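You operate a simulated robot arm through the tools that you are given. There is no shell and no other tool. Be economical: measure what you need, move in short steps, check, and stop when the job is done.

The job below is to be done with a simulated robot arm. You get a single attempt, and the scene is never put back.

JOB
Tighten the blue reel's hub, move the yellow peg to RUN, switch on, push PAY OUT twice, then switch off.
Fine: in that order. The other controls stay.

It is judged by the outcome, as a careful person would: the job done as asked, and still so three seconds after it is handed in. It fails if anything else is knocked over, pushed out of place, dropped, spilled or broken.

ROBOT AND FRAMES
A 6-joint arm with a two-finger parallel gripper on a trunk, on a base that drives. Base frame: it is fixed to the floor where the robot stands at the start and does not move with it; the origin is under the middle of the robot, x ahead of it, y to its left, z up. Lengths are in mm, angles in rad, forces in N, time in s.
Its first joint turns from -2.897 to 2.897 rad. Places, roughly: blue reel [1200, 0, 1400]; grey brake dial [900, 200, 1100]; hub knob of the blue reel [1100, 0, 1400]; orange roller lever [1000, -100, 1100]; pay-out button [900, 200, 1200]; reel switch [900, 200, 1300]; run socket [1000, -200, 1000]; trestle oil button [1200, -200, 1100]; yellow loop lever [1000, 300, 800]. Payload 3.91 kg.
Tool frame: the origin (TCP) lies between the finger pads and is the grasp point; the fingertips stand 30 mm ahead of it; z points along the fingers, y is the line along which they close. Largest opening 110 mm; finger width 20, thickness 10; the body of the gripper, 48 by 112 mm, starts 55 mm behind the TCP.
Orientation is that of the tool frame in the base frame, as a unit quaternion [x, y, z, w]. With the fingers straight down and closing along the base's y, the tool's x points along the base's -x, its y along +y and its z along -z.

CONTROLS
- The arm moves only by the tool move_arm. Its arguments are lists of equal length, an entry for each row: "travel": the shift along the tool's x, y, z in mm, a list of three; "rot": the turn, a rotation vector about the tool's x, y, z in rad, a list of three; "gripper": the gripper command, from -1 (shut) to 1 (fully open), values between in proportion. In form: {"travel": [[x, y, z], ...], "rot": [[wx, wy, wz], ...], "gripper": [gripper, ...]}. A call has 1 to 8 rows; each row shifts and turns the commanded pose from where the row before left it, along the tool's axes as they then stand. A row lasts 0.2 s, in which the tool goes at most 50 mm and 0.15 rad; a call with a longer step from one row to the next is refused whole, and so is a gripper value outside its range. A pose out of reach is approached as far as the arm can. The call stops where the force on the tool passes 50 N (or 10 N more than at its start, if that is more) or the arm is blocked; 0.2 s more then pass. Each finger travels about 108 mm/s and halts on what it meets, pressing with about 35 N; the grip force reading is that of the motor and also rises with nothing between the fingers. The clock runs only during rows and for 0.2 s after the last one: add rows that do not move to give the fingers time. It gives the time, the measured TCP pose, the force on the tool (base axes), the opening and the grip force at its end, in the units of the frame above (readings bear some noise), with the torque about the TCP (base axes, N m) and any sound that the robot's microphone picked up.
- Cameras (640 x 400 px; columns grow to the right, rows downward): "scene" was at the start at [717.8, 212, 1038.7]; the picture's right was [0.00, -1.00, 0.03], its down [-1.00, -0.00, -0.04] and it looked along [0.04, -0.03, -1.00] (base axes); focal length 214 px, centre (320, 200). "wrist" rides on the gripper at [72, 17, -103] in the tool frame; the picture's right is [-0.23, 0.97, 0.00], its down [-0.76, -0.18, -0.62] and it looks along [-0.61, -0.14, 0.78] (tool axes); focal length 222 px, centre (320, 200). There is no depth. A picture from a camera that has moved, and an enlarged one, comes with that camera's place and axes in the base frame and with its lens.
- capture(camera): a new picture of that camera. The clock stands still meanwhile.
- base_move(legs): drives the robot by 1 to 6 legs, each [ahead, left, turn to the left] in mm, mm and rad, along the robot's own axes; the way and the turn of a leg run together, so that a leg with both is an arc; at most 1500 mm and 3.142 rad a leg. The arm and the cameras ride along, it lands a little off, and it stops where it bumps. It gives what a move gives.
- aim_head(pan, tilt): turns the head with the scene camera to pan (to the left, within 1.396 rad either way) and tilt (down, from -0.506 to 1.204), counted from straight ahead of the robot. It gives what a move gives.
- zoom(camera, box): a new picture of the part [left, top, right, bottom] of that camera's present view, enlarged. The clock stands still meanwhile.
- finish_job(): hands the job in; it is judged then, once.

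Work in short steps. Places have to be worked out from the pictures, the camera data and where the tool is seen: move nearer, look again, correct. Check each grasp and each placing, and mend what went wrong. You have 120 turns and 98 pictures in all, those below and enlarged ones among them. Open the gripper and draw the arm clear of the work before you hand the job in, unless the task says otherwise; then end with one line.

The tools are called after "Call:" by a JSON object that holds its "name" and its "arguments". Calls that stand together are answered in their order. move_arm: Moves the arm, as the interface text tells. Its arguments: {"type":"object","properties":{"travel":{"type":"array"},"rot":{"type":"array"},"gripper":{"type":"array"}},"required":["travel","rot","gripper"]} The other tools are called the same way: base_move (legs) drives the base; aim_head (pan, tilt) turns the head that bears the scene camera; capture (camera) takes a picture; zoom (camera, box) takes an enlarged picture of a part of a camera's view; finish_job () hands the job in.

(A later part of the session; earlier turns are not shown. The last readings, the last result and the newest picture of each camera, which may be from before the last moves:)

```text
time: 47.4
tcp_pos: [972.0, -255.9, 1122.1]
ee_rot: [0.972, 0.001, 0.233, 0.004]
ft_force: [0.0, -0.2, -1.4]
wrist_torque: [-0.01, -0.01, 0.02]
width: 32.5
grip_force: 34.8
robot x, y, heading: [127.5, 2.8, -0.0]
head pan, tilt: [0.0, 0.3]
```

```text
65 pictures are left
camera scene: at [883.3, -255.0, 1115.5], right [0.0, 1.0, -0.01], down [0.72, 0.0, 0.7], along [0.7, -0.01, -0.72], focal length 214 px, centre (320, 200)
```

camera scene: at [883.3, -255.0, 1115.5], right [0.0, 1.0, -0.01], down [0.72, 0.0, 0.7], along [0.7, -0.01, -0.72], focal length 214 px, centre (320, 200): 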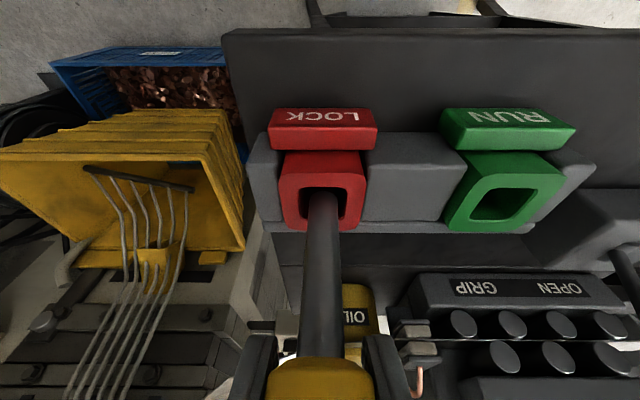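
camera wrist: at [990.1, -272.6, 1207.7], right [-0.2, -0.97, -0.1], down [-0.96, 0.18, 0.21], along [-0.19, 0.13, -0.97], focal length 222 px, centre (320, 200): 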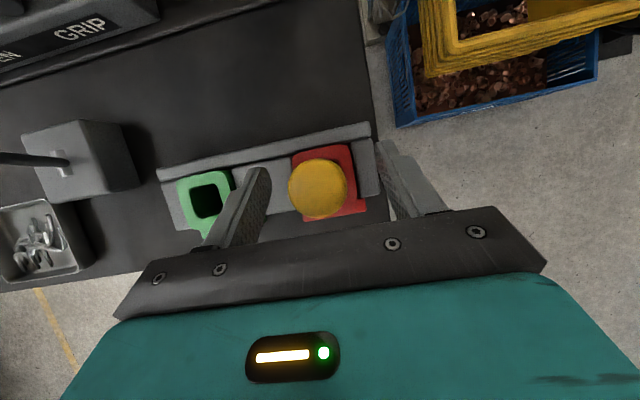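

Held and rising, the shaft still in the hole. I lift another 50 mm.

Call:
{"name": "move_arm", "arguments": {"travel": [[11.3, 0, -22.3], [11.3, 0, -22.3]], "rot": [[0, 0, 0], [0, 0, 0]], "gripper": [-1, -1]}}

Call:
{"name": "capture", "arguments": {"camera": "scene"}}

```text
time: 48.0
tcp_pos: [971.1, -255.2, 1170.6]
ee_rot: [0.973, 0.001, 0.232, 0.004]
ft_force: [0.1, -0.1, -1.9]
wrist_torque: [0.0, -0.03, 0.0]
width: 32.4
grip_force: 34.9
robot x, y, heading: [130.3, 2.6, -0.002]
head pan, tilt: [0.0, 0.3]
```

```text
64 pictures are left
camera scene: at [883.1, -254.9, 1165.1], right [0.0, 1.0, -0.01], down [0.72, 0.01, 0.7], along [0.7, -0.01, -0.72], focal length 214 px, centre (320, 200)
```

scene: 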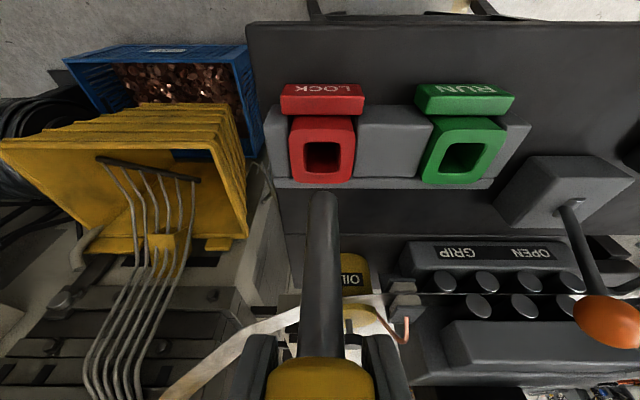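

The peg is out. RUN hole is 110 mm to the left in the same row; I shift over it and check.

Call:
{"name": "move_arm", "arguments": {"travel": [[0, -40, 0], [0, -40, 0], [0, -30, 0], [0, 0, 0]], "rot": [[0, 0, 0], [0, 0, 0], [0, 0, 0], [0, 0, 0]], "gripper": [-1, -1, -1, -1]}}

Call:
{"name": "capture", "arguments": {"camera": "scene"}}

Call:
{"name": "capture", "arguments": {"camera": "wrist"}}

```text
time: 49.0
tcp_pos: [971.2, -145.1, 1171.0]
ee_rot: [0.973, 0.001, 0.232, 0.005]
ft_force: [-0.1, -0.7, 0.0]
wrist_torque: [0.0, 0.01, -0.01]
width: 32.2
grip_force: 35.2
robot x, y, heading: [131.9, 2.1, 0.004]
head pan, tilt: [0.0, 0.3]
```

```text
63 pictures are left
camera scene: at [882.3, -144.9, 1164.4], right [0.0, 1.0, -0.01], down [0.72, 0.0, 0.7], along [0.7, -0.01, -0.72], focal length 214 px, centre (320, 200)
```

scene: 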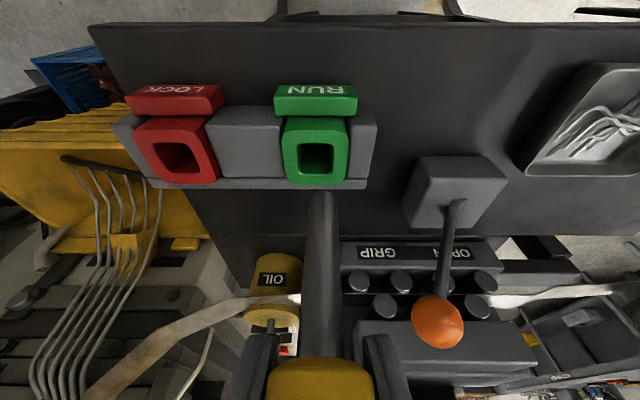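

```text
62 pictures are left
camera wrist: at [989.3, -161.8, 1297.0], right [-0.2, -0.97, -0.1], down [-0.96, 0.18, 0.21], along [-0.19, 0.13, -0.97], focal length 222 px, centre (320, 200)
```

wrist: 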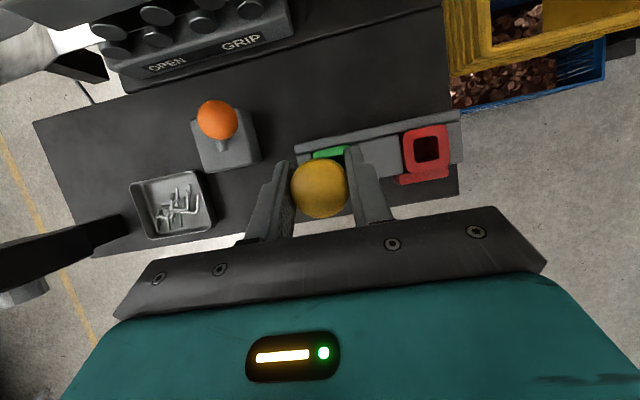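

The hole lies about 5 mm to the right of the shaft line; I correct that and lower 50 mm into the hole first.

Call:
{"name": "move_arm", "arguments": {"travel": [[0, 5, 0], [-9.06, 0, 17.82], [-9.06, 0, 17.82], [-4.5, 0, 8.9]], "rot": [[0, 0, 0], [0, 0, 0], [0, 0, 0], [0, 0, 0]], "gripper": [-1, -1, -1, -1]}}

Call:
{"name": "capture", "arguments": {"camera": "scene"}}

```text
time: 50.0
tcp_pos: [972.6, -151.0, 1120.9]
ee_rot: [0.972, 0.0, 0.234, 0.004]
ft_force: [-0.3, -1.0, -0.9]
wrist_torque: [0.01, -0.01, -0.01]
width: 32.4
grip_force: 34.3
robot x, y, heading: [129.5, -0.4, 0.004]
head pan, tilt: [0.0, 0.3]
```

```text
61 pictures are left
camera scene: at [883.1, -150.7, 1114.5], right [0.0, 1.0, -0.01], down [0.72, 0.01, 0.7], along [0.7, -0.01, -0.72], focal length 214 px, centre (320, 200)
```

scene: 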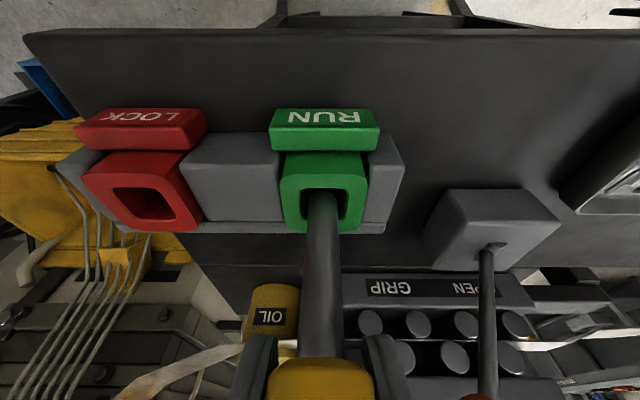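

The shaft has entered the RUN hole just as it sat in LOCK. I lower the remaining 40 mm.

Call:
{"name": "move_arm", "arguments": {"travel": [[-6, 0, 11.9], [-6, 0, 11.9], [-6, 0, 11.9], [0, 0, 0]], "rot": [[0, 0, 0], [0, 0, 0], [0, 0, 0], [0, 0, 0]], "gripper": [-1, -1, -1, -1]}}

Call:
{"name": "capture", "arguments": {"camera": "scene"}}

```text
time: 51.0
tcp_pos: [973.0, -152.0, 1082.0]
ee_rot: [0.972, 0.001, 0.233, 0.004]
ft_force: [1.2, 0.3, 5.7]
wrist_torque: [0.04, -0.08, 0.02]
width: 32.6
grip_force: 35.2
robot x, y, heading: [128.7, 1.2, 0.0]
head pan, tilt: [0.0, 0.3]
```

```text
60 pictures are left
camera scene: at [883.0, -151.0, 1074.7], right [0.0, 1.0, -0.01], down [0.72, 0.01, 0.7], along [0.7, -0.01, -0.72], focal length 214 px, centre (320, 200)
```

scene: 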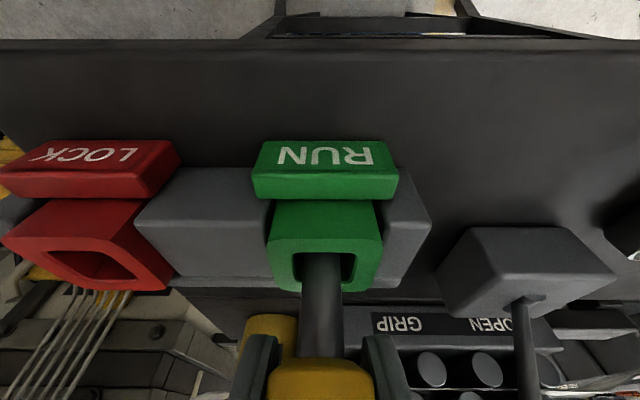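

It bottomed lightly (6 N) at the same height as before. I open and rise clear, then look.

Call:
{"name": "move_arm", "arguments": {"travel": [[0, 0, 0], [0, 0, 0], [9.06, 0, -17.82], [18, 0, -35.6], [18, 0, -35.6]], "rot": [[0, 0, 0], [0, 0, 0], [0, 0, 0], [0, 0, 0], [0, 0, 0]], "gripper": [0.1, 0.2, 0.2, 0.2, 0.2]}}

Call:
{"name": "capture", "arguments": {"camera": "scene"}}

Call:
{"name": "capture", "arguments": {"camera": "wrist"}}

```text
time: 52.2
tcp_pos: [971.8, -150.6, 1181.1]
ee_rot: [0.972, 0.0, 0.233, 0.004]
ft_force: [0.1, 0.0, -0.3]
wrist_torque: [0.01, -0.01, 0.01]
width: 65.8
grip_force: 0.1
robot x, y, heading: [127.7, 3.9, -0.0]
head pan, tilt: [0.0, 0.3]
```

```text
59 pictures are left
camera scene: at [882.7, -149.8, 1174.4], right [0.0, 1.0, -0.01], down [0.72, 0.0, 0.7], along [0.7, -0.01, -0.72], focal length 214 px, centre (320, 200)
```

scene: 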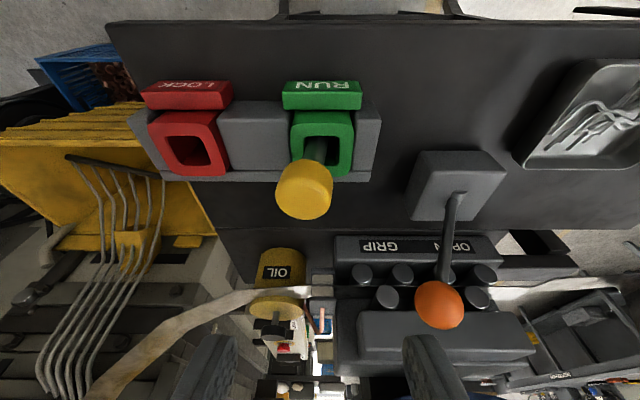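

```text
58 pictures are left
camera wrist: at [989.6, -166.7, 1307.0], right [-0.2, -0.97, -0.1], down [-0.96, 0.18, 0.21], along [-0.19, 0.13, -0.97], focal length 222 px, centre (320, 200)
```

wrist: 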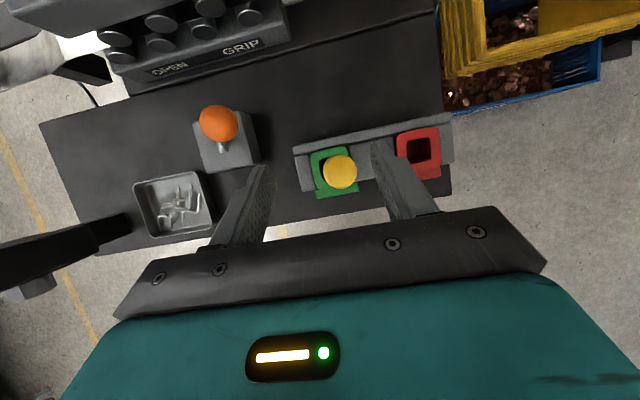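

The peg seems to lean a little to the right after release. I zoom to judge it.

Call:
{"name": "zoom", "arguments": {"camera": "scene", "box": [256, 90, 384, 230]}}

Call:
{"name": "zoom", "arguments": {"camera": "wrist", "box": [280, 120, 408, 200]}}

```text
2.86 times, centred on (320, 160) of scene
camera zoom: at [882.7, -149.8, 1174.4], right [0.0, 1.0, -0.01], down [0.72, 0.0, 0.7], along [0.7, -0.01, -0.72], focal length 613 px, centre (320, 314)
```

zoom: 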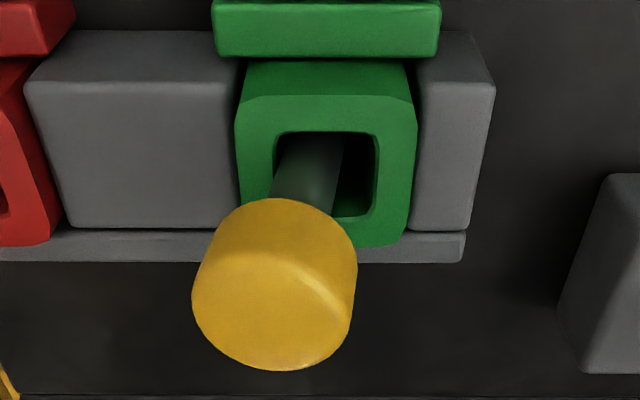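

```text
5.00 times, centred on (344, 160) of wrist
camera zoom: at [989.6, -166.7, 1307.0], right [-0.2, -0.97, -0.1], down [-0.96, 0.18, 0.21], along [-0.19, 0.13, -0.97], focal length 1111 px, centre (200, 400)
```

zoom: 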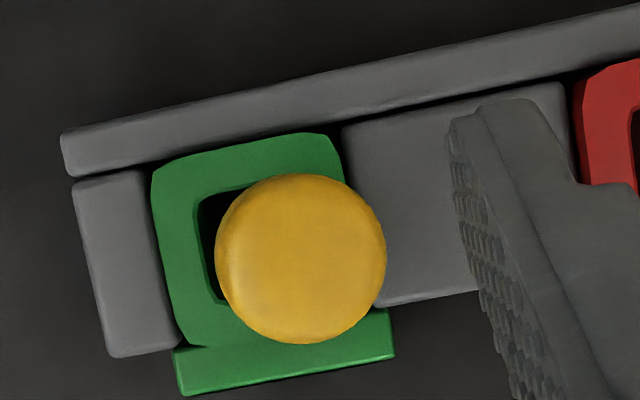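

The peg is in RUN and bottomed but leans about 7° in the loose hole. I'll re-grip once to stand it straight: go down centred slightly right, close.

Call:
{"name": "move_arm", "arguments": {"travel": [[0, 7, 0], [-18, 0, 35.6], [-18, 0, 35.6], [-8.6, 0, 17], [0, 0, 0], [0, 0, 0], [0, 0, 0]], "rot": [[0, 0, 0], [0, 0, 0], [0, 0, 0], [0, 0, 0], [0, 0, 0], [0, 0, 0], [0, 0, 0]], "gripper": [0.2, 0.2, 0.2, 0.2, -0.4, -1, -1]}}

Call:
{"name": "capture", "arguments": {"camera": "scene"}}

```text
time: 53.8
tcp_pos: [971.8, -158.5, 1081.3]
ee_rot: [0.972, 0.001, 0.233, 0.004]
ft_force: [-0.1, 0.3, 0.5]
wrist_torque: [0.01, 0.01, 0.03]
width: 33.1
grip_force: 34.6
robot x, y, heading: [131.8, 0.6, 0.0]
head pan, tilt: [0.0, 0.3]
```

```text
55 pictures are left
camera scene: at [883.2, -157.7, 1074.7], right [0.0, 1.0, -0.01], down [0.72, 0.01, 0.7], along [0.7, -0.01, -0.72], focal length 214 px, centre (320, 200)
```

scene: 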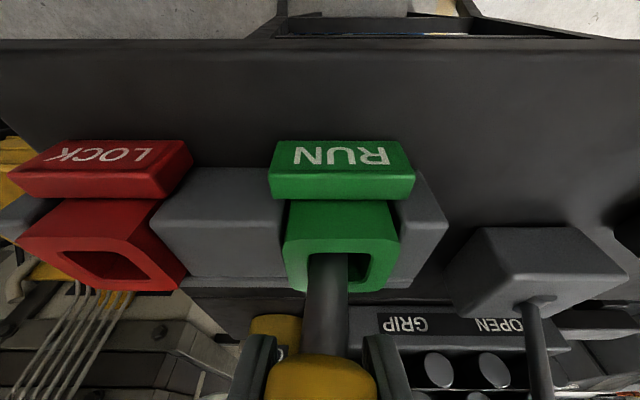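

Gripped. I shift 8 mm left to stand the shaft central in the hole, press down lightly, then check before opening.

Call:
{"name": "move_arm", "arguments": {"travel": [[0, -4, 0], [0, -4, 0], [-1, 0, 2], [0, 0, 0]], "rot": [[0, 0, 0], [0, 0, 0], [0, 0, 0], [0, 0, 0]], "gripper": [-1, -1, -1, -1]}}

Call:
{"name": "capture", "arguments": {"camera": "scene"}}

```text
time: 54.8
tcp_pos: [972.1, -149.4, 1081.8]
ee_rot: [0.972, 0.001, 0.234, 0.003]
ft_force: [2.3, 1.6, 18.1]
wrist_torque: [0.24, -0.3, -0.04]
width: 32.9
grip_force: 35.0
robot x, y, heading: [128.6, 2.8, -0.003]
head pan, tilt: [0.0, 0.3]
```

```text
54 pictures are left
camera scene: at [882.8, -148.7, 1074.4], right [0.0, 1.0, -0.01], down [0.72, 0.01, 0.7], along [0.7, -0.01, -0.72], focal length 214 px, centre (320, 200)
```

scene: 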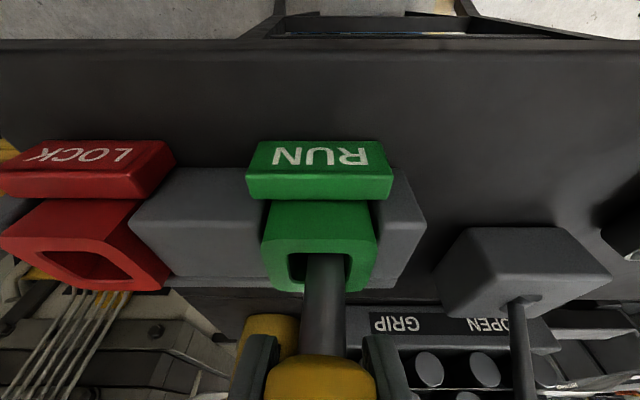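

Bottomed at 18 N and upright. I open gently and rise.

Call:
{"name": "move_arm", "arguments": {"travel": [[1, 0, -2], [0, 0, 0], [0, 0, 0], [0, 0, 0], [9.06, 0, -17.82], [18, 0, -35.6], [18, 0, -35.6]], "rot": [[0, 0, 0], [0, 0, 0], [0, 0, 0], [0, 0, 0], [0, 0, 0], [0, 0, 0], [0, 0, 0]], "gripper": [-1, -0.36, -0.2, 0.2, 0.2, 0.2, 0.2]}}

Call:
{"name": "capture", "arguments": {"camera": "scene"}}

```text
time: 56.4
tcp_pos: [972.7, -148.4, 1182.8]
ee_rot: [0.973, 0.001, 0.232, 0.004]
ft_force: [-0.7, -0.1, 0.1]
wrist_torque: [-0.01, 0.02, -0.01]
width: 66.1
grip_force: 0.1
robot x, y, heading: [127.4, 0.2, 0.001]
head pan, tilt: [0.0, 0.3]
```

```text
53 pictures are left
camera scene: at [883.2, -148.9, 1175.5], right [0.0, 1.0, -0.01], down [0.72, 0.0, 0.7], along [0.7, -0.01, -0.72], focal length 214 px, centre (320, 200)
```

scene: 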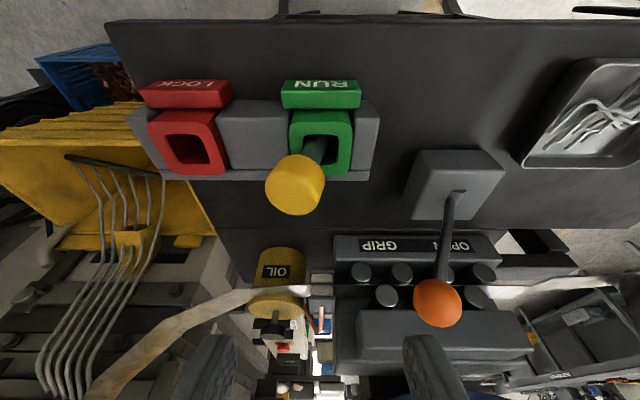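

The hole is loose and the peg tips right on release. I'll re-grip and set it down against the hole's right wall so it rests upright.

Call:
{"name": "move_arm", "arguments": {"travel": [[0, 14, 0], [-18, 0, 35.6], [-18, 0, 35.6], [-8.6, 0, 17], [0, 0, 0], [0, 0, 0], [0, 0, 0]], "rot": [[0, 0, 0], [0, 0, 0], [0, 0, 0], [0, 0, 0], [0, 0, 0], [0, 0, 0], [0, 0, 0]], "gripper": [0.2, 0.2, 0.2, 0.2, -0.4, -1, -1]}}

Call:
{"name": "move_arm", "arguments": {"travel": [[2.2, 0, -4.5], [0, 0, 0]], "rot": [[0, 0, 0], [0, 0, 0]], "gripper": [-1, -1]}}

Call:
{"name": "capture", "arguments": {"camera": "scene"}}

```text
time: 58.0
tcp_pos: [972.4, -163.9, 1083.6]
ee_rot: [0.973, 0.0, 0.232, 0.004]
ft_force: [-0.4, 0.0, 0.0]
wrist_torque: [0.0, 0.0, 0.03]
width: 34.9
grip_force: 34.8
robot x, y, heading: [131.5, 1.8, -0.003]
head pan, tilt: [0.0, 0.3]
```

```text
time: 58.6
tcp_pos: [971.3, -165.0, 1087.2]
ee_rot: [0.973, 0.001, 0.233, 0.004]
ft_force: [-0.8, -0.3, -0.9]
wrist_torque: [-0.02, -0.02, 0.0]
width: 34.7
grip_force: 35.5
robot x, y, heading: [130.3, 1.4, -0.005]
head pan, tilt: [0.0, 0.3]
```

```text
52 pictures are left
camera scene: at [883.3, -163.5, 1081.1], right [0.0, 1.0, -0.01], down [0.72, 0.01, 0.7], along [0.7, -0.01, -0.72], focal length 214 px, centre (320, 200)
```

scene: 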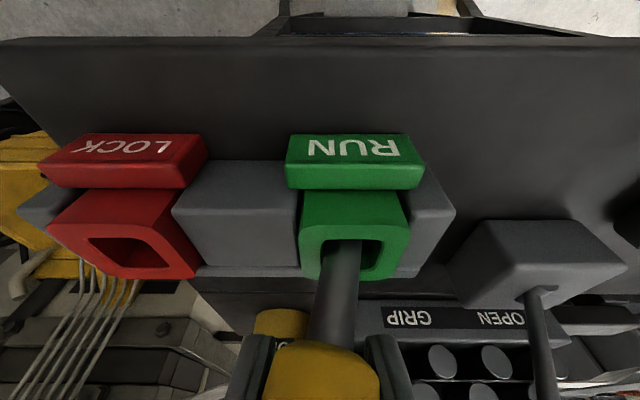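

The head is gripped still leaning. I turn the tool ~0.15 rad about the forward axis while moving 10 mm left, which should stand the peg upright near the right wall.

Call:
{"name": "move_arm", "arguments": {"travel": [[0, -5, 0], [0, -5, 0], [0, 0, 0]], "rot": [[-0.067, 0, -0.034], [-0.067, 0, -0.034], [0, 0, 0]], "gripper": [-1, -1, -1]}}

Call:
{"name": "capture", "arguments": {"camera": "scene"}}

```text
time: 59.4
tcp_pos: [971.5, -154.3, 1087.5]
ee_rot: [0.969, 0.018, 0.233, 0.077]
ft_force: [-0.5, -0.2, -0.8]
wrist_torque: [-0.06, -0.01, -0.02]
width: 34.5
grip_force: 34.7
robot x, y, heading: [129.3, -3.3, -0.001]
head pan, tilt: [0.0, 0.3]
```

```text
51 pictures are left
camera scene: at [883.6, -154.3, 1081.0], right [0.0, 0.99, -0.16], down [0.72, 0.11, 0.69], along [0.7, -0.11, -0.71], focal length 214 px, centre (320, 200)
```

scene: 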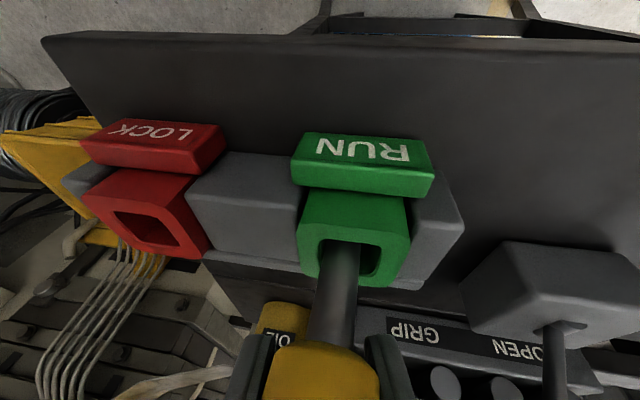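

The shaft is now near vertical and close to the right wall. I lower 5 mm, release, and rise.

Call:
{"name": "move_arm", "arguments": {"travel": [[-2.5, -0.8, 4.8], [0, 0, 0]], "rot": [[0, 0, 0], [0, 0, 0]], "gripper": [-1, -1]}}

Call:
{"name": "move_arm", "arguments": {"travel": [[0, 0, 0], [0, 0, 0], [0, 0, 0], [9, 3, -17.6], [18, 6, -35.3], [18, 6, -35.3]], "rot": [[0, 0, 0], [0, 0, 0], [0, 0, 0], [0, 0, 0], [0, 0, 0], [0, 0, 0]], "gripper": [-0.3, -0.1, 0.2, 0.2, 0.2, 0.2]}}

Call:
{"name": "capture", "arguments": {"camera": "scene"}}

```text
time: 60.0
tcp_pos: [972.2, -152.7, 1083.7]
ee_rot: [0.969, 0.018, 0.234, 0.078]
ft_force: [2.4, 1.2, 14.1]
wrist_torque: [0.13, -0.21, 0.02]
width: 34.3
grip_force: 34.6
robot x, y, heading: [133.5, -3.1, -0.005]
head pan, tilt: [0.0, 0.3]
```

```text
time: 61.4
tcp_pos: [973.0, -153.6, 1181.1]
ee_rot: [0.97, 0.017, 0.231, 0.077]
ft_force: [0.0, -0.5, 0.2]
wrist_torque: [0.02, 0.0, 0.03]
width: 66.0
grip_force: 0.1
robot x, y, heading: [132.2, 2.5, -0.006]
head pan, tilt: [0.0, 0.3]
```

```text
50 pictures are left
camera scene: at [883.9, -154.2, 1175.0], right [0.0, 0.99, -0.16], down [0.72, 0.11, 0.69], along [0.7, -0.11, -0.71], focal length 214 px, centre (320, 200)
```

scene: 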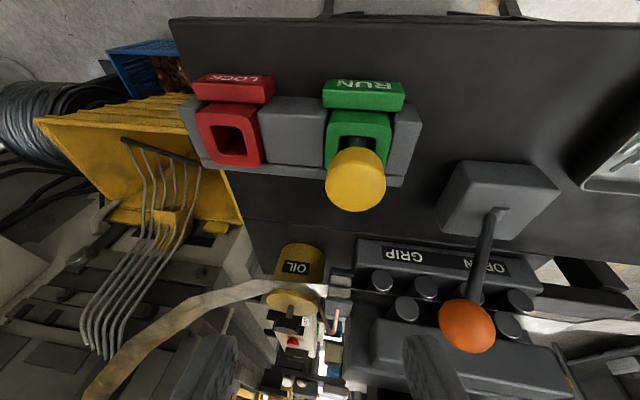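

The peg stands upright in RUN. Next the switch: I back off, strafe left in front of the post, and bring the tool level.

Call:
{"name": "base_move", "arguments": {"legs": [[-300, 0, 0], [0, 250, 0]]}}

Call:
{"name": "move_arm", "arguments": {"travel": [[0, 0, 0], [0, 0, 0], [0, 0, 0], [0, 0, 0], [0, 0, 0], [0, 0, 0], [0, 0, 0], [0, 0, 0]], "rot": [[0.0111, 0.138, 0.0175], [0.0111, 0.138, 0.0175], [0.0111, 0.138, 0.0175], [0.0111, 0.138, 0.0175], [0.0111, 0.138, 0.0175], [0.0111, 0.138, 0.0175], [0.0111, 0.138, 0.0175], [0.0111, 0.138, 0.0175]], "gripper": [0.2, 0.2, 0.2, 0.2, 0, -0.5, -1, -1]}}

Call:
{"name": "capture", "arguments": {"camera": "wrist"}}

```text
time: 64.8
tcp_pos: [674.3, 97.1, 1182.5]
ee_rot: [0.969, 0.021, 0.233, 0.076]
ft_force: [0.2, -0.5, -0.4]
wrist_torque: [0.0, 0.0, 0.02]
width: 66.0
grip_force: 0.1
robot x, y, heading: [-168.4, 246.8, 0.001]
head pan, tilt: [0.0, 0.3]
```

```text
time: 66.6
tcp_pos: [674.2, 101.3, 1176.5]
ee_rot: [0.713, 0.036, 0.7, 0.019]
ft_force: [0.2, -1.2, 3.6]
wrist_torque: [0.19, 0.21, 0.04]
width: 0.0
grip_force: 34.4
robot x, y, heading: [-167.7, 250.1, 0.005]
head pan, tilt: [0.0, 0.3]
```

```text
49 pictures are left
camera wrist: at [572.4, 86.6, 1252.9], right [0.02, -0.99, -0.15], down [-0.64, 0.1, -0.76], along [0.77, 0.11, -0.63], focal length 222 px, centre (320, 200)
```

wrist: 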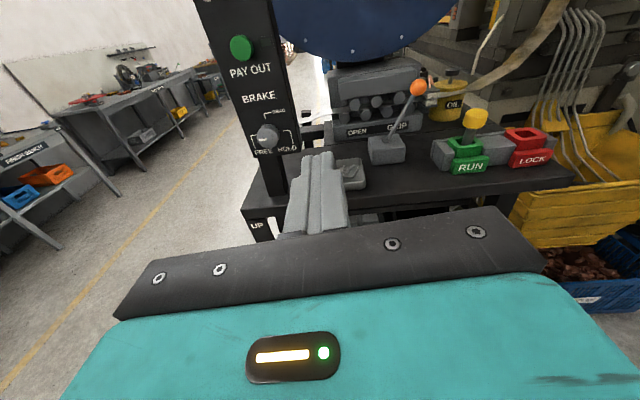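

I zoom on the peg to verify its state from the front.

Call:
{"name": "zoom", "arguments": {"camera": "wrist", "box": [416, 80, 576, 180]}}

```text
4.00 times, centred on (496, 130) of wrist
camera zoom: at [572.4, 86.6, 1252.9], right [0.02, -0.99, -0.15], down [-0.64, 0.1, -0.76], along [0.77, 0.11, -0.63], focal length 888 px, centre (-384, 480)
```

zoom: 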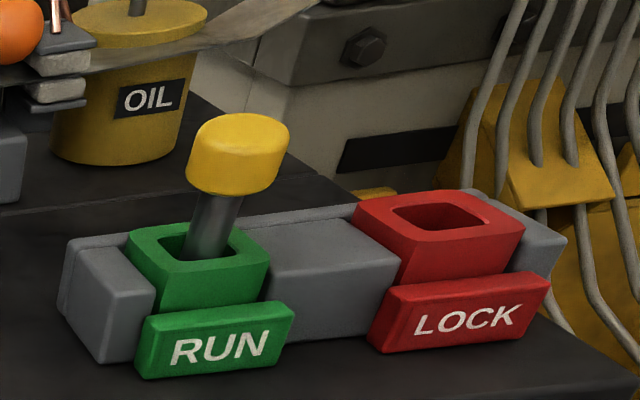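

The peg is upright in RUN. Now I go up and left in front of the switch and level the tool fully.

Call:
{"name": "move_arm", "arguments": {"travel": [[30, -26, 0], [30, -26, 0], [30, -26, 0], [30, -26, 0]], "rot": [[-0.006, 0.0045, 0.0195], [-0.006, 0.0045, 0.0195], [-0.006, 0.0045, 0.0195], [-0.006, 0.0045, 0.0195]], "gripper": [-1, -1, -1, -1]}}

Call:
{"name": "base_move", "arguments": {"legs": [[80, 0, 0]]}}

Call:
{"name": "capture", "arguments": {"camera": "wrist"}}

```text
time: 67.6
tcp_pos: [674.0, 198.6, 1304.6]
ee_rot: [0.698, -0.033, 0.715, -0.023]
ft_force: [0.6, -0.3, -0.1]
wrist_torque: [0.01, -0.01, -0.01]
width: 0.1
grip_force: 35.2
robot x, y, heading: [-170.7, 246.9, 0.002]
head pan, tilt: [0.0, 0.3]
```

```text
time: 68.7
tcp_pos: [753.7, 198.0, 1304.8]
ee_rot: [0.698, -0.033, 0.715, -0.023]
ft_force: [0.8, 0.6, -0.4]
wrist_torque: [-0.04, 0.03, 0.01]
width: 0.0
grip_force: 35.4
robot x, y, heading: [-86.5, 249.5, 0.007]
head pan, tilt: [0.0, 0.3]
```

```text
47 pictures are left
camera wrist: at [647.8, 177.5, 1373.9], right [-0.01, -0.95, -0.3], down [-0.6, 0.25, -0.76], along [0.8, 0.17, -0.58], focal length 222 px, centre (320, 200)
```

wrist: 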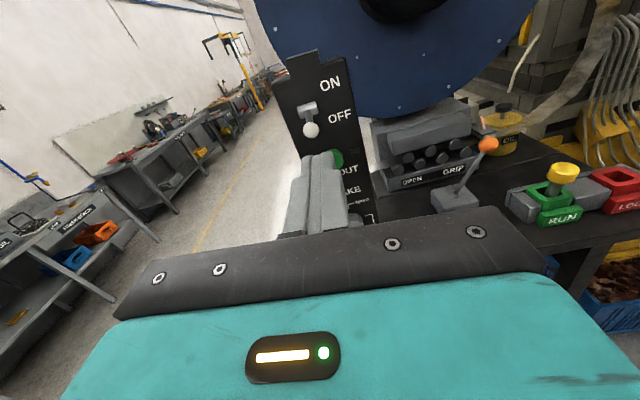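

I trim the orientation and zoom on the switch.

Call:
{"name": "move_arm", "arguments": {"travel": [[0, 0, 0], [0, 0, 0]], "rot": [[0.014, -0.024, -0.079], [0, 0, 0]], "gripper": [-1, -1]}}

Call:
{"name": "zoom", "arguments": {"camera": "wrist", "box": [250, 40, 410, 140]}}

Call:
{"name": "capture", "arguments": {"camera": "scene"}}

```text
time: 69.3
tcp_pos: [753.0, 198.1, 1305.0]
ee_rot: [0.707, -0.001, 0.707, 0.002]
ft_force: [0.4, -1.0, -0.1]
wrist_torque: [0.01, 0.01, 0.02]
width: 0.0
grip_force: 35.1
robot x, y, heading: [-85.7, 247.9, 0.004]
head pan, tilt: [0.0, 0.3]
```

```text
4.00 times, centred on (330, 90) of wrist
camera zoom: at [649.8, 181.7, 1378.1], right [0.0, -0.97, -0.23], down [-0.62, 0.18, -0.76], along [0.78, 0.14, -0.61], focal length 888 px, centre (280, 640)
```

zoom: 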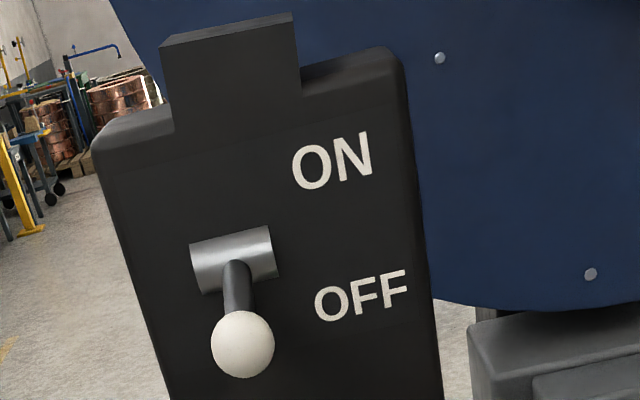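

```text
45 pictures are left
camera scene: at [717.3, 199.1, 1220.4], right [0.0, 1.0, 0.0], down [-0.3, 0.0, 0.96], along [0.96, 0.0, 0.3], focal length 214 px, centre (320, 200)
```

scene: 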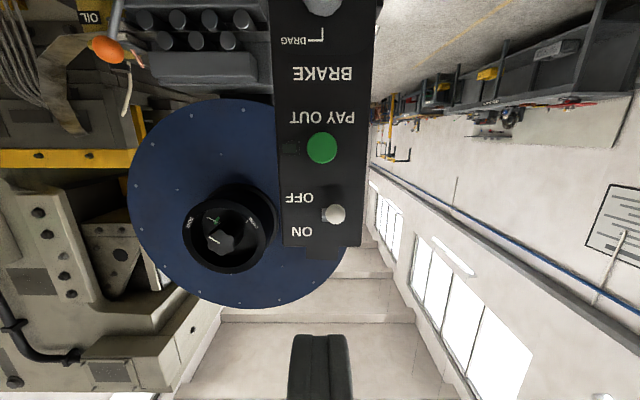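

Ball of the toggle is at [901, 213, 1290], post face at x≈931, so it's OFF (down). I bring the closed fingertips in below the ball: TCP [885, 213, 1267].

Call:
{"name": "move_arm", "arguments": {"travel": [[-38, -14.5, 0], [0, 0, 45], [0, 0, 45], [0, 0, 42], [0, 0, 0]], "rot": [[0, 0, 0], [0, 0, 0], [0, 0, 0], [0, 0, 0], [0, 0, 0]], "gripper": [-1, -1, -1, -1, -1]}}

Call:
{"name": "capture", "arguments": {"camera": "wrist"}}

Call:
{"name": "capture", "arguments": {"camera": "scene"}}

```text
time: 70.5
tcp_pos: [886.3, 211.4, 1267.2]
ee_rot: [0.707, -0.001, 0.707, 0.001]
ft_force: [-0.1, -1.2, -0.2]
wrist_torque: [-0.01, 0.04, -0.04]
width: 0.2
grip_force: 35.6
robot x, y, heading: [-86.3, 248.7, 0.003]
head pan, tilt: [0.0, 0.3]
```

```text
44 pictures are left
camera wrist: at [781.9, 194.8, 1339.9], right [0.0, -0.97, -0.23], down [-0.62, 0.18, -0.76], along [0.78, 0.14, -0.61], focal length 222 px, centre (320, 200)
```

wrist: 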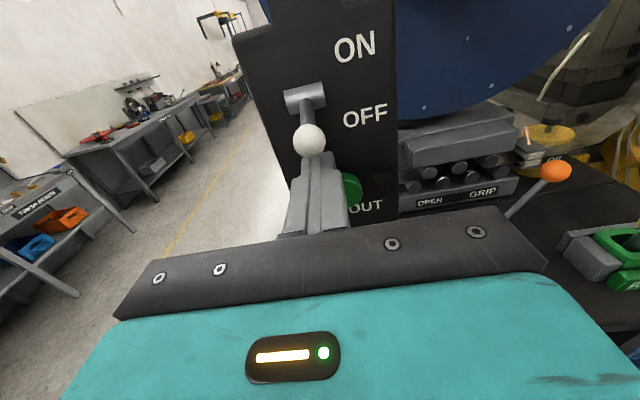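

```text
43 pictures are left
camera scene: at [849.4, 212.3, 1182.3], right [0.0, 1.0, 0.0], down [-0.3, 0.0, 0.96], along [0.96, 0.0, 0.3], focal length 214 px, centre (320, 200)
```

scene: 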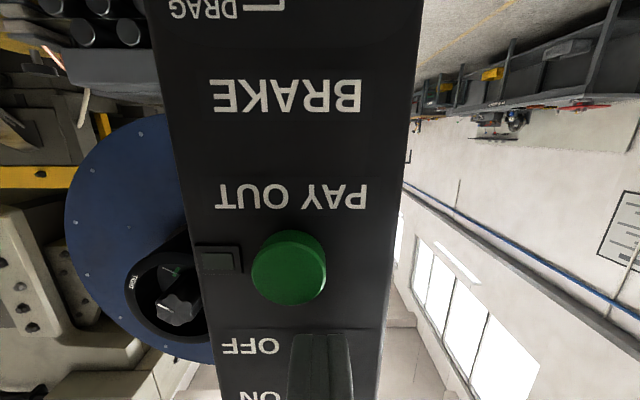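

The fingers are directly beneath the ball. I push up 38 mm.

Call:
{"name": "move_arm", "arguments": {"travel": [[10, 0, 0], [10, 0, 0], [10, 0, 0], [8, 0, 0], [0, 0, 0]], "rot": [[0, 0, 0], [0, 0, 0], [0, 0, 0], [0, 0, 0], [0, 0, 0]], "gripper": [-1, -1, -1, -1, -1]}}

Call:
{"name": "capture", "arguments": {"camera": "wrist"}}

```text
time: 71.5
tcp_pos: [886.2, 212.7, 1296.1]
ee_rot: [0.712, 0.001, 0.703, 0.0]
ft_force: [-1.5, -0.4, -1.3]
wrist_torque: [0.04, 0.03, 0.02]
width: 0.0
grip_force: 34.9
robot x, y, heading: [-89.2, 247.6, 0.005]
head pan, tilt: [0.0, 0.3]
stopped in row 5: the force on the tool passed its limit at 62 N (the readings are from after the stop); the commanded pose is now the measured one
```

```text
42 pictures are left
camera wrist: at [784.1, 195.8, 1371.2], right [0.0, -0.97, -0.23], down [-0.63, 0.18, -0.75], along [0.78, 0.14, -0.62], focal length 222 px, centre (320, 200)
```

wrist: 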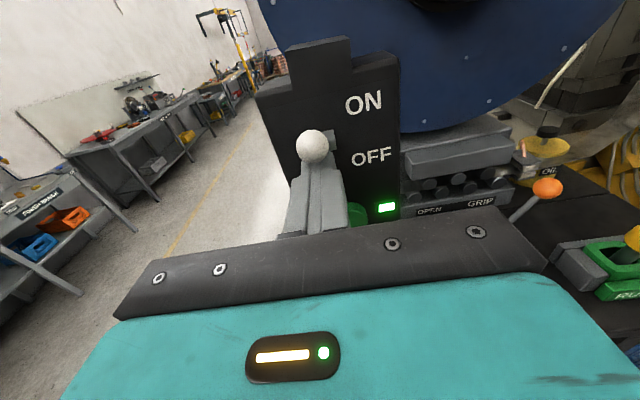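

The green lamp lit: it is on. I back off 45 mm and look at lever and button.

Call:
{"name": "move_arm", "arguments": {"travel": [[0, 0, -25], [0, 0, -25], [0, 0, 0]], "rot": [[0, 0, 0], [0, -0.006, 0], [0, 0, 0]], "gripper": [-1, -1, -1]}}

Call:
{"name": "capture", "arguments": {"camera": "wrist"}}

Call:
{"name": "capture", "arguments": {"camera": "scene"}}

```text
time: 72.3
tcp_pos: [836.4, 214.8, 1297.7]
ee_rot: [0.713, 0.0, 0.701, 0.001]
ft_force: [-1.2, -0.7, -0.5]
wrist_torque: [0.01, -0.02, -0.01]
width: 0.0
grip_force: 35.4
robot x, y, heading: [-88.1, 248.9, 0.004]
head pan, tilt: [0.0, 0.3]
```

```text
41 pictures are left
camera wrist: at [734.0, 195.9, 1372.5], right [0.0, -0.97, -0.23], down [-0.64, 0.18, -0.75], along [0.77, 0.14, -0.62], focal length 222 px, centre (320, 200)
```

wrist: 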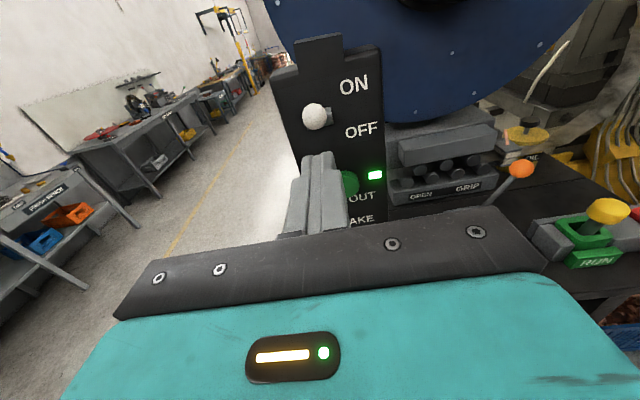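

```text
40 pictures are left
camera scene: at [799.0, 213.5, 1213.8], right [0.0, 1.0, 0.0], down [-0.28, 0.0, 0.96], along [0.96, 0.0, 0.28], focal length 214 px, centre (320, 200)
```

scene: 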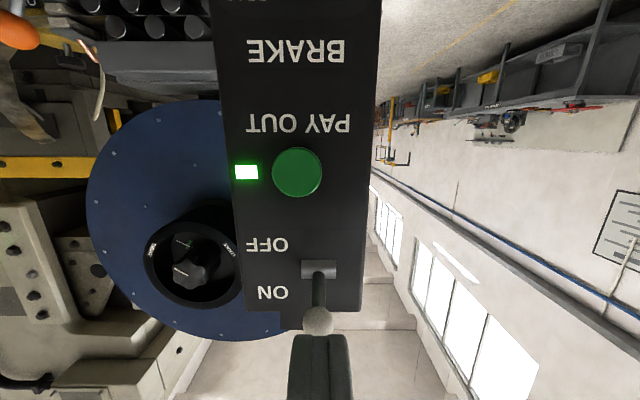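

Switch is up at ON. PAY OUT is at [≈918, 200.5, 1233]. I move the closed tips in front of it.

Call:
{"name": "move_arm", "arguments": {"travel": [[-32, 7, 0], [-32.5, 7, 0], [0, 0, 15], [0, 0, 0]], "rot": [[0, 0.017, 0], [0, 0, 0], [0, 0, 0], [0, 0, 0]], "gripper": [-1, -1, -1, -1]}}

Call:
{"name": "capture", "arguments": {"camera": "scene"}}

Call:
{"name": "capture", "arguments": {"camera": "wrist"}}

```text
time: 73.3
tcp_pos: [850.9, 199.8, 1238.2]
ee_rot: [0.707, 0.0, 0.707, 0.0]
ft_force: [-0.1, 0.2, 0.1]
wrist_torque: [-0.01, -0.05, 0.02]
width: 0.0
grip_force: 34.4
out of reach, approached as far as the arm can: row 1
robot x, y, heading: [-91.6, 246.1, 0.006]
head pan, tilt: [0.0, 0.3]
```

```text
39 pictures are left
camera scene: at [815.4, 200.2, 1153.1], right [0.0, 1.0, 0.0], down [-0.3, 0.0, 0.96], along [0.96, 0.0, 0.3], focal length 214 px, centre (320, 200)
```

scene: 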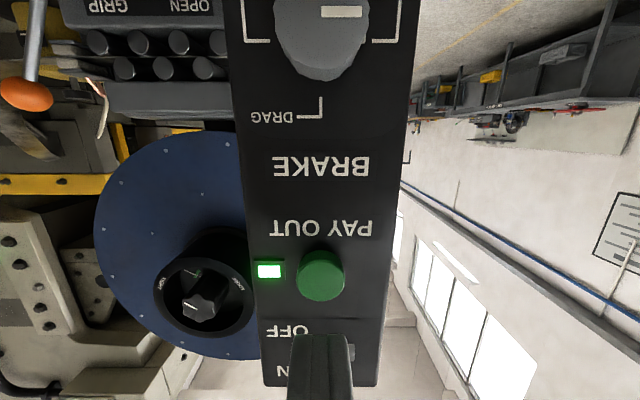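

```text
38 pictures are left
camera wrist: at [747.8, 182.5, 1310.7], right [0.0, -0.97, -0.23], down [-0.62, 0.18, -0.76], along [0.78, 0.14, -0.61], focal length 222 px, centre (320, 200)
```

wrist: 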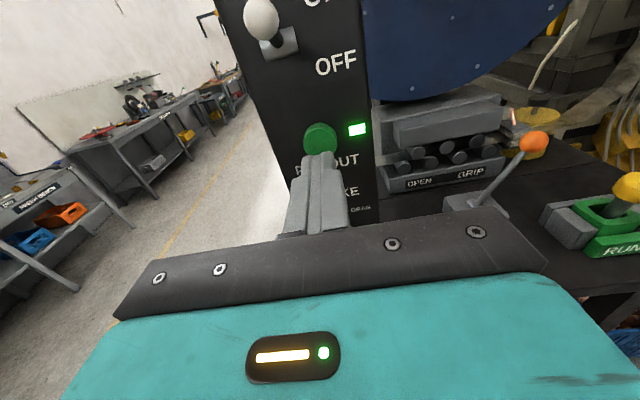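

Centred; I lower 5 mm and advance 25 mm to just short of the button.

Call:
{"name": "move_arm", "arguments": {"travel": [[-5, 0, 0], [0, 0, 15], [0, 0, 10], [0, 0, 0]], "rot": [[0, 0, 0], [0, 0, 0], [0, 0, 0], [0, 0, 0]], "gripper": [-1, -1, -1, -1]}}

Call:
{"name": "capture", "arguments": {"camera": "scene"}}

```text
time: 74.3
tcp_pos: [876.2, 199.3, 1233.1]
ee_rot: [0.707, -0.001, 0.707, 0.001]
ft_force: [0.3, -0.7, 0.6]
wrist_torque: [-0.01, 0.0, 0.03]
width: 0.0
grip_force: 35.2
robot x, y, heading: [-90.2, 247.6, 0.003]
head pan, tilt: [0.0, 0.3]
```

```text
37 pictures are left
camera scene: at [840.2, 200.1, 1148.0], right [0.0, 1.0, 0.0], down [-0.3, 0.0, 0.96], along [0.96, 0.0, 0.3], focal length 214 px, centre (320, 200)
```

scene: 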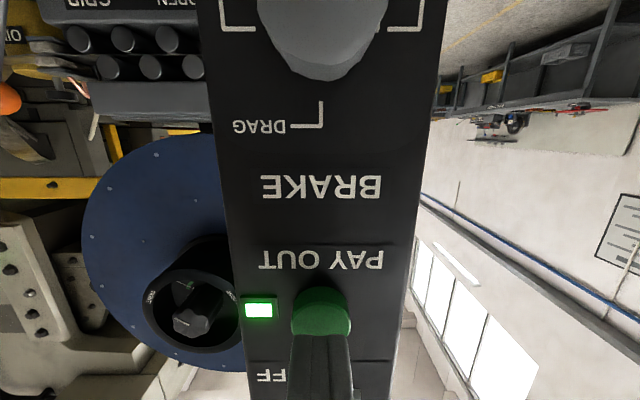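

Now the first press: advance in 4 mm steps.

Call:
{"name": "move_arm", "arguments": {"travel": [[0, 0, 4], [0, 0, 4], [0, 0, 4]], "rot": [[0, 0, 0], [0, 0, 0], [0, 0, 0]], "gripper": [-1, -1, -1]}}

```text
time: 75.1
tcp_pos: [888.4, 199.7, 1233.2]
ee_rot: [0.707, 0.0, 0.708, 0.001]
ft_force: [-0.9, 0.7, -0.7]
wrist_torque: [-0.01, 0.02, 0.01]
width: 0.0
grip_force: 35.3
robot x, y, heading: [-90.6, 248.5, 0.004]
head pan, tilt: [0.0, 0.3]
```

No contact yet (tip at x≈918). I continue.

Call:
{"name": "move_arm", "arguments": {"travel": [[0, 0, 3], [0, 0, 3]], "rot": [[0, 0, 0], [0, 0, 0]], "gripper": [-1, -1]}}

```text
time: 75.7
tcp_pos: [893.8, 200.0, 1231.4]
ee_rot: [0.707, 0.0, 0.707, 0.0]
ft_force: [-17.2, 1.9, -4.4]
wrist_torque: [-0.07, 0.18, 0.03]
width: 0.1
grip_force: 35.3
robot x, y, heading: [-89.9, 252.9, 0.005]
head pan, tilt: [0.0, 0.3]
heard: click
```

A click: first press. I draw back 15 mm and look for an effect.

Call:
{"name": "move_arm", "arguments": {"travel": [[0, 0, -8], [0, 0, -8], [0, 0, 0]], "rot": [[0, 0, 0], [0, 0, 0], [0, 0, 0]], "gripper": [-1, -1, -1]}}

Call:
{"name": "capture", "arguments": {"camera": "scene"}}

```text
time: 76.5
tcp_pos: [878.4, 200.8, 1233.6]
ee_rot: [0.707, 0.0, 0.707, 0.002]
ft_force: [0.0, 0.3, -0.3]
wrist_torque: [0.01, -0.02, 0.0]
width: 0.0
grip_force: 34.9
robot x, y, heading: [-88.7, 249.6, 0.006]
head pan, tilt: [0.0, 0.3]
```

```text
36 pictures are left
camera scene: at [842.0, 200.6, 1148.4], right [0.0, 1.0, 0.0], down [-0.3, 0.0, 0.96], along [0.96, 0.0, 0.3], focal length 214 px, centre (320, 200)
```

scene: 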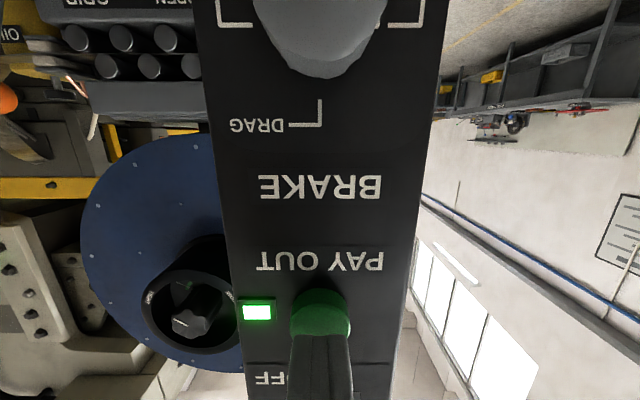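

The reel has turned a bit (bolt positions shifted): the first pay-out worked. Second press now.

Call:
{"name": "move_arm", "arguments": {"travel": [[0, 0, 0], [0, 0, 0], [0, 0, 5], [0, 0, 5], [0, 0, 3], [0, 0, 3]], "rot": [[0, 0, 0], [0, 0, 0], [0, 0, 0], [0, 0, 0], [0, 0, 0], [0, 0, 0]], "gripper": [-1, -1, -1, -1, -1, -1]}}

Call:
{"name": "move_arm", "arguments": {"travel": [[0, 0, -8], [0, 0, -20], [0, 0, -20], [0, 0, 0]], "rot": [[0, 0, 0], [0, 0, 0], [0, 0, 0], [0, 0, 0]], "gripper": [-1, -1, -1, -1]}}

Call:
{"name": "capture", "arguments": {"camera": "scene"}}

```text
time: 77.9
tcp_pos: [893.0, 200.2, 1232.4]
ee_rot: [0.707, -0.001, 0.707, 0.001]
ft_force: [-14.8, -0.8, -1.2]
wrist_torque: [-0.06, 0.03, -0.01]
width: 0.0
grip_force: 35.1
robot x, y, heading: [-90.5, 247.4, 0.003]
head pan, tilt: [0.0, 0.3]
heard: click
```

```text
time: 78.9
tcp_pos: [845.1, 200.4, 1233.0]
ee_rot: [0.707, 0.001, 0.707, 0.001]
ft_force: [-0.7, 0.2, 0.2]
wrist_torque: [-0.03, 0.0, 0.0]
width: 0.2
grip_force: 35.0
robot x, y, heading: [-91.8, 249.8, 0.005]
head pan, tilt: [0.0, 0.3]
```

```text
35 pictures are left
camera scene: at [809.7, 200.7, 1148.4], right [0.0, 1.0, 0.0], down [-0.3, 0.0, 0.96], along [0.96, 0.0, 0.3], focal length 214 px, centre (320, 200)
```

scene: 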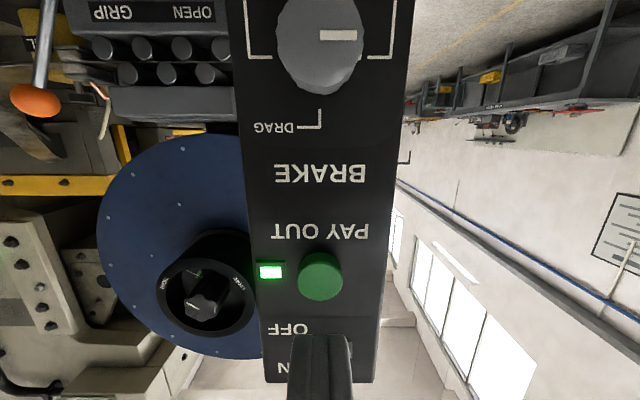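

Two clicks. Now I rise above the ball to switch off, staying clear of it, and verify its position.

Call:
{"name": "move_arm", "arguments": {"travel": [[40, -4, 0], [40, -4, 0], [36, -4.5, 0], [0, 0, 0]], "rot": [[0, 0, 0], [0, 0, 0], [0, 0, 0], [0, 0, 0]], "gripper": [-1, -1, -1, -1]}}

Call:
{"name": "capture", "arguments": {"camera": "wrist"}}

Call:
{"name": "capture", "arguments": {"camera": "scene"}}

```text
time: 79.9
tcp_pos: [846.5, 212.8, 1350.7]
ee_rot: [0.707, -0.001, 0.707, 0.0]
ft_force: [-0.7, 0.4, 0.6]
wrist_torque: [0.0, 0.01, 0.01]
width: 0.0
grip_force: 34.8
robot x, y, heading: [-92.6, 249.1, 0.005]
head pan, tilt: [0.0, 0.3]
```

```text
34 pictures are left
camera wrist: at [743.1, 195.2, 1422.8], right [0.0, -0.97, -0.23], down [-0.62, 0.18, -0.76], along [0.78, 0.14, -0.61], focal length 222 px, centre (320, 200)
```

wrist: 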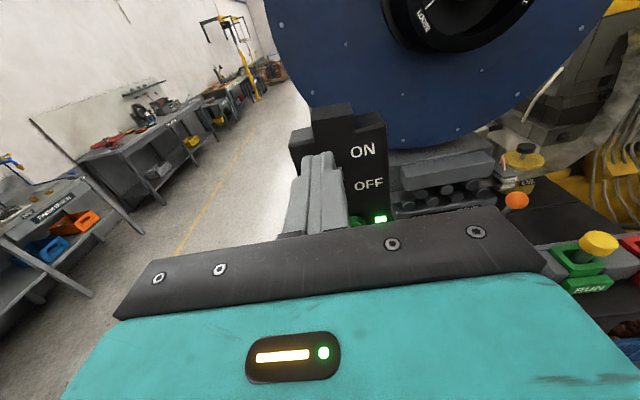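

```text
33 pictures are left
camera scene: at [810.7, 213.4, 1265.2], right [0.0, 1.0, 0.0], down [-0.3, 0.0, 0.96], along [0.96, 0.0, 0.3], focal length 214 px, centre (320, 200)
```

scene: 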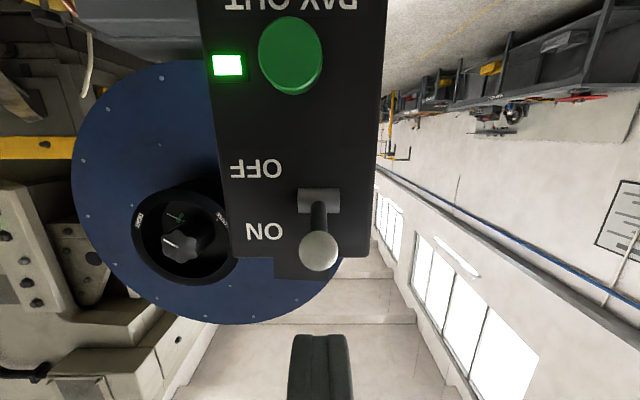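

The ball is at z≈1319 with the tips above it. I advance 39 mm and push down 43 mm.

Call:
{"name": "move_arm", "arguments": {"travel": [[0, 0, 20], [0, 0, 19], [0, 0, 0]], "rot": [[0, 0, 0], [0, 0, 0], [0, 0, 0]], "gripper": [-1, -1, -1]}}

Call:
{"name": "move_arm", "arguments": {"travel": [[-10, 0, 0], [-10, 0, 0], [-10, 0, 0], [-10, 0, 0], [-3, 0, 0]], "rot": [[0, 0, 0], [0, 0, 0], [0, 0, 0], [0, 0, 0], [0, 0, 0]], "gripper": [-1, -1, -1, -1, -1]}}

Call:
{"name": "capture", "arguments": {"camera": "scene"}}

```text
time: 80.7
tcp_pos: [885.3, 212.8, 1348.9]
ee_rot: [0.707, 0.0, 0.707, 0.001]
ft_force: [0.4, -0.8, -0.1]
wrist_torque: [-0.02, 0.0, 0.0]
width: 0.2
grip_force: 35.2
robot x, y, heading: [-88.0, 249.9, 0.002]
head pan, tilt: [0.0, 0.3]
```

```text
time: 81.9
tcp_pos: [882.2, 212.8, 1310.1]
ee_rot: [0.704, 0.0, 0.71, 0.001]
ft_force: [0.0, 1.2, 33.2]
wrist_torque: [-0.05, -1.0, 0.04]
width: 0.1
grip_force: 35.3
robot x, y, heading: [-85.7, 248.4, 0.002]
head pan, tilt: [0.0, 0.3]
```

```text
32 pictures are left
camera scene: at [846.9, 213.6, 1226.7], right [0.0, 1.0, 0.0], down [-0.3, 0.0, 0.95], along [0.95, 0.0, 0.3], focal length 214 px, centre (320, 200)
```

scene: 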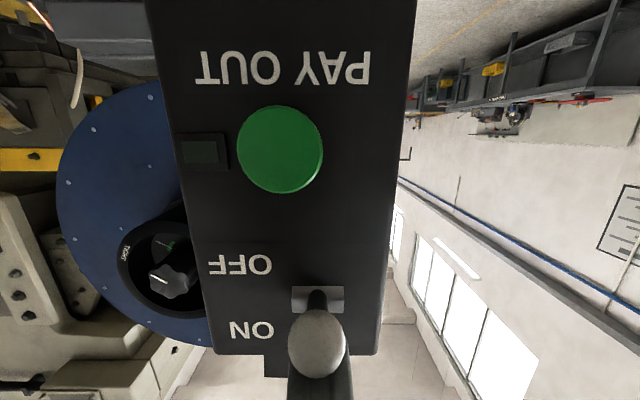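

Lamp is out and the ball is down. I ease up, draw back and verify.

Call:
{"name": "move_arm", "arguments": {"travel": [[4, 0, 0], [0, 0, -30], [0, 0, -30], [0, 0, -30], [0, 0, -30]], "rot": [[0, 0, 0], [0, 0, 0], [0, 0, 0], [0, 0, 0], [0, 0, 0]], "gripper": [-1, -1, -1, -1, -1]}}

Call:
{"name": "capture", "arguments": {"camera": "wrist"}}

Call:
{"name": "capture", "arguments": {"camera": "scene"}}

```text
time: 83.1
tcp_pos: [765.8, 212.8, 1309.6]
ee_rot: [0.708, -0.001, 0.707, 0.002]
ft_force: [0.5, 0.1, -1.8]
wrist_torque: [0.02, -0.07, 0.01]
width: 0.0
grip_force: 34.8
robot x, y, heading: [-89.9, 249.4, 0.001]
head pan, tilt: [0.0, 0.3]
```

```text
31 pictures are left
camera wrist: at [662.5, 195.6, 1382.2], right [0.0, -0.97, -0.23], down [-0.62, 0.18, -0.76], along [0.78, 0.14, -0.61], focal length 222 px, centre (320, 200)
```

wrist: 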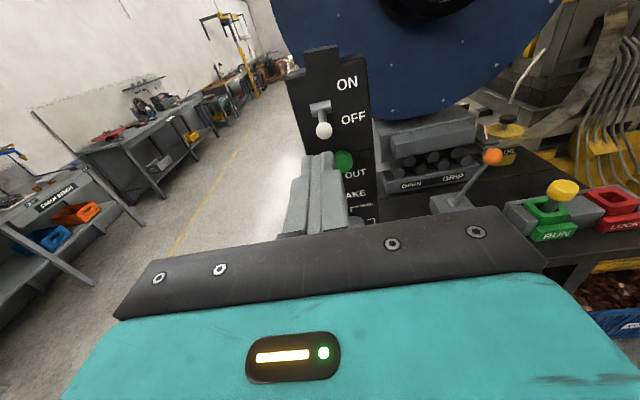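

```text
30 pictures are left
camera scene: at [729.8, 213.2, 1224.5], right [0.0, 1.0, 0.0], down [-0.29, 0.0, 0.96], along [0.96, 0.0, 0.29], focal length 214 px, centre (320, 200)
```

scene: 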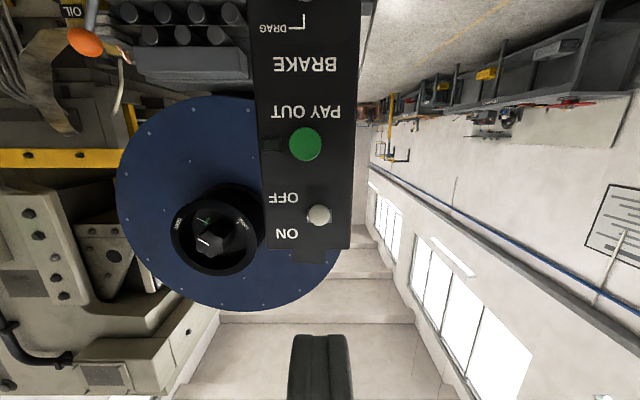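

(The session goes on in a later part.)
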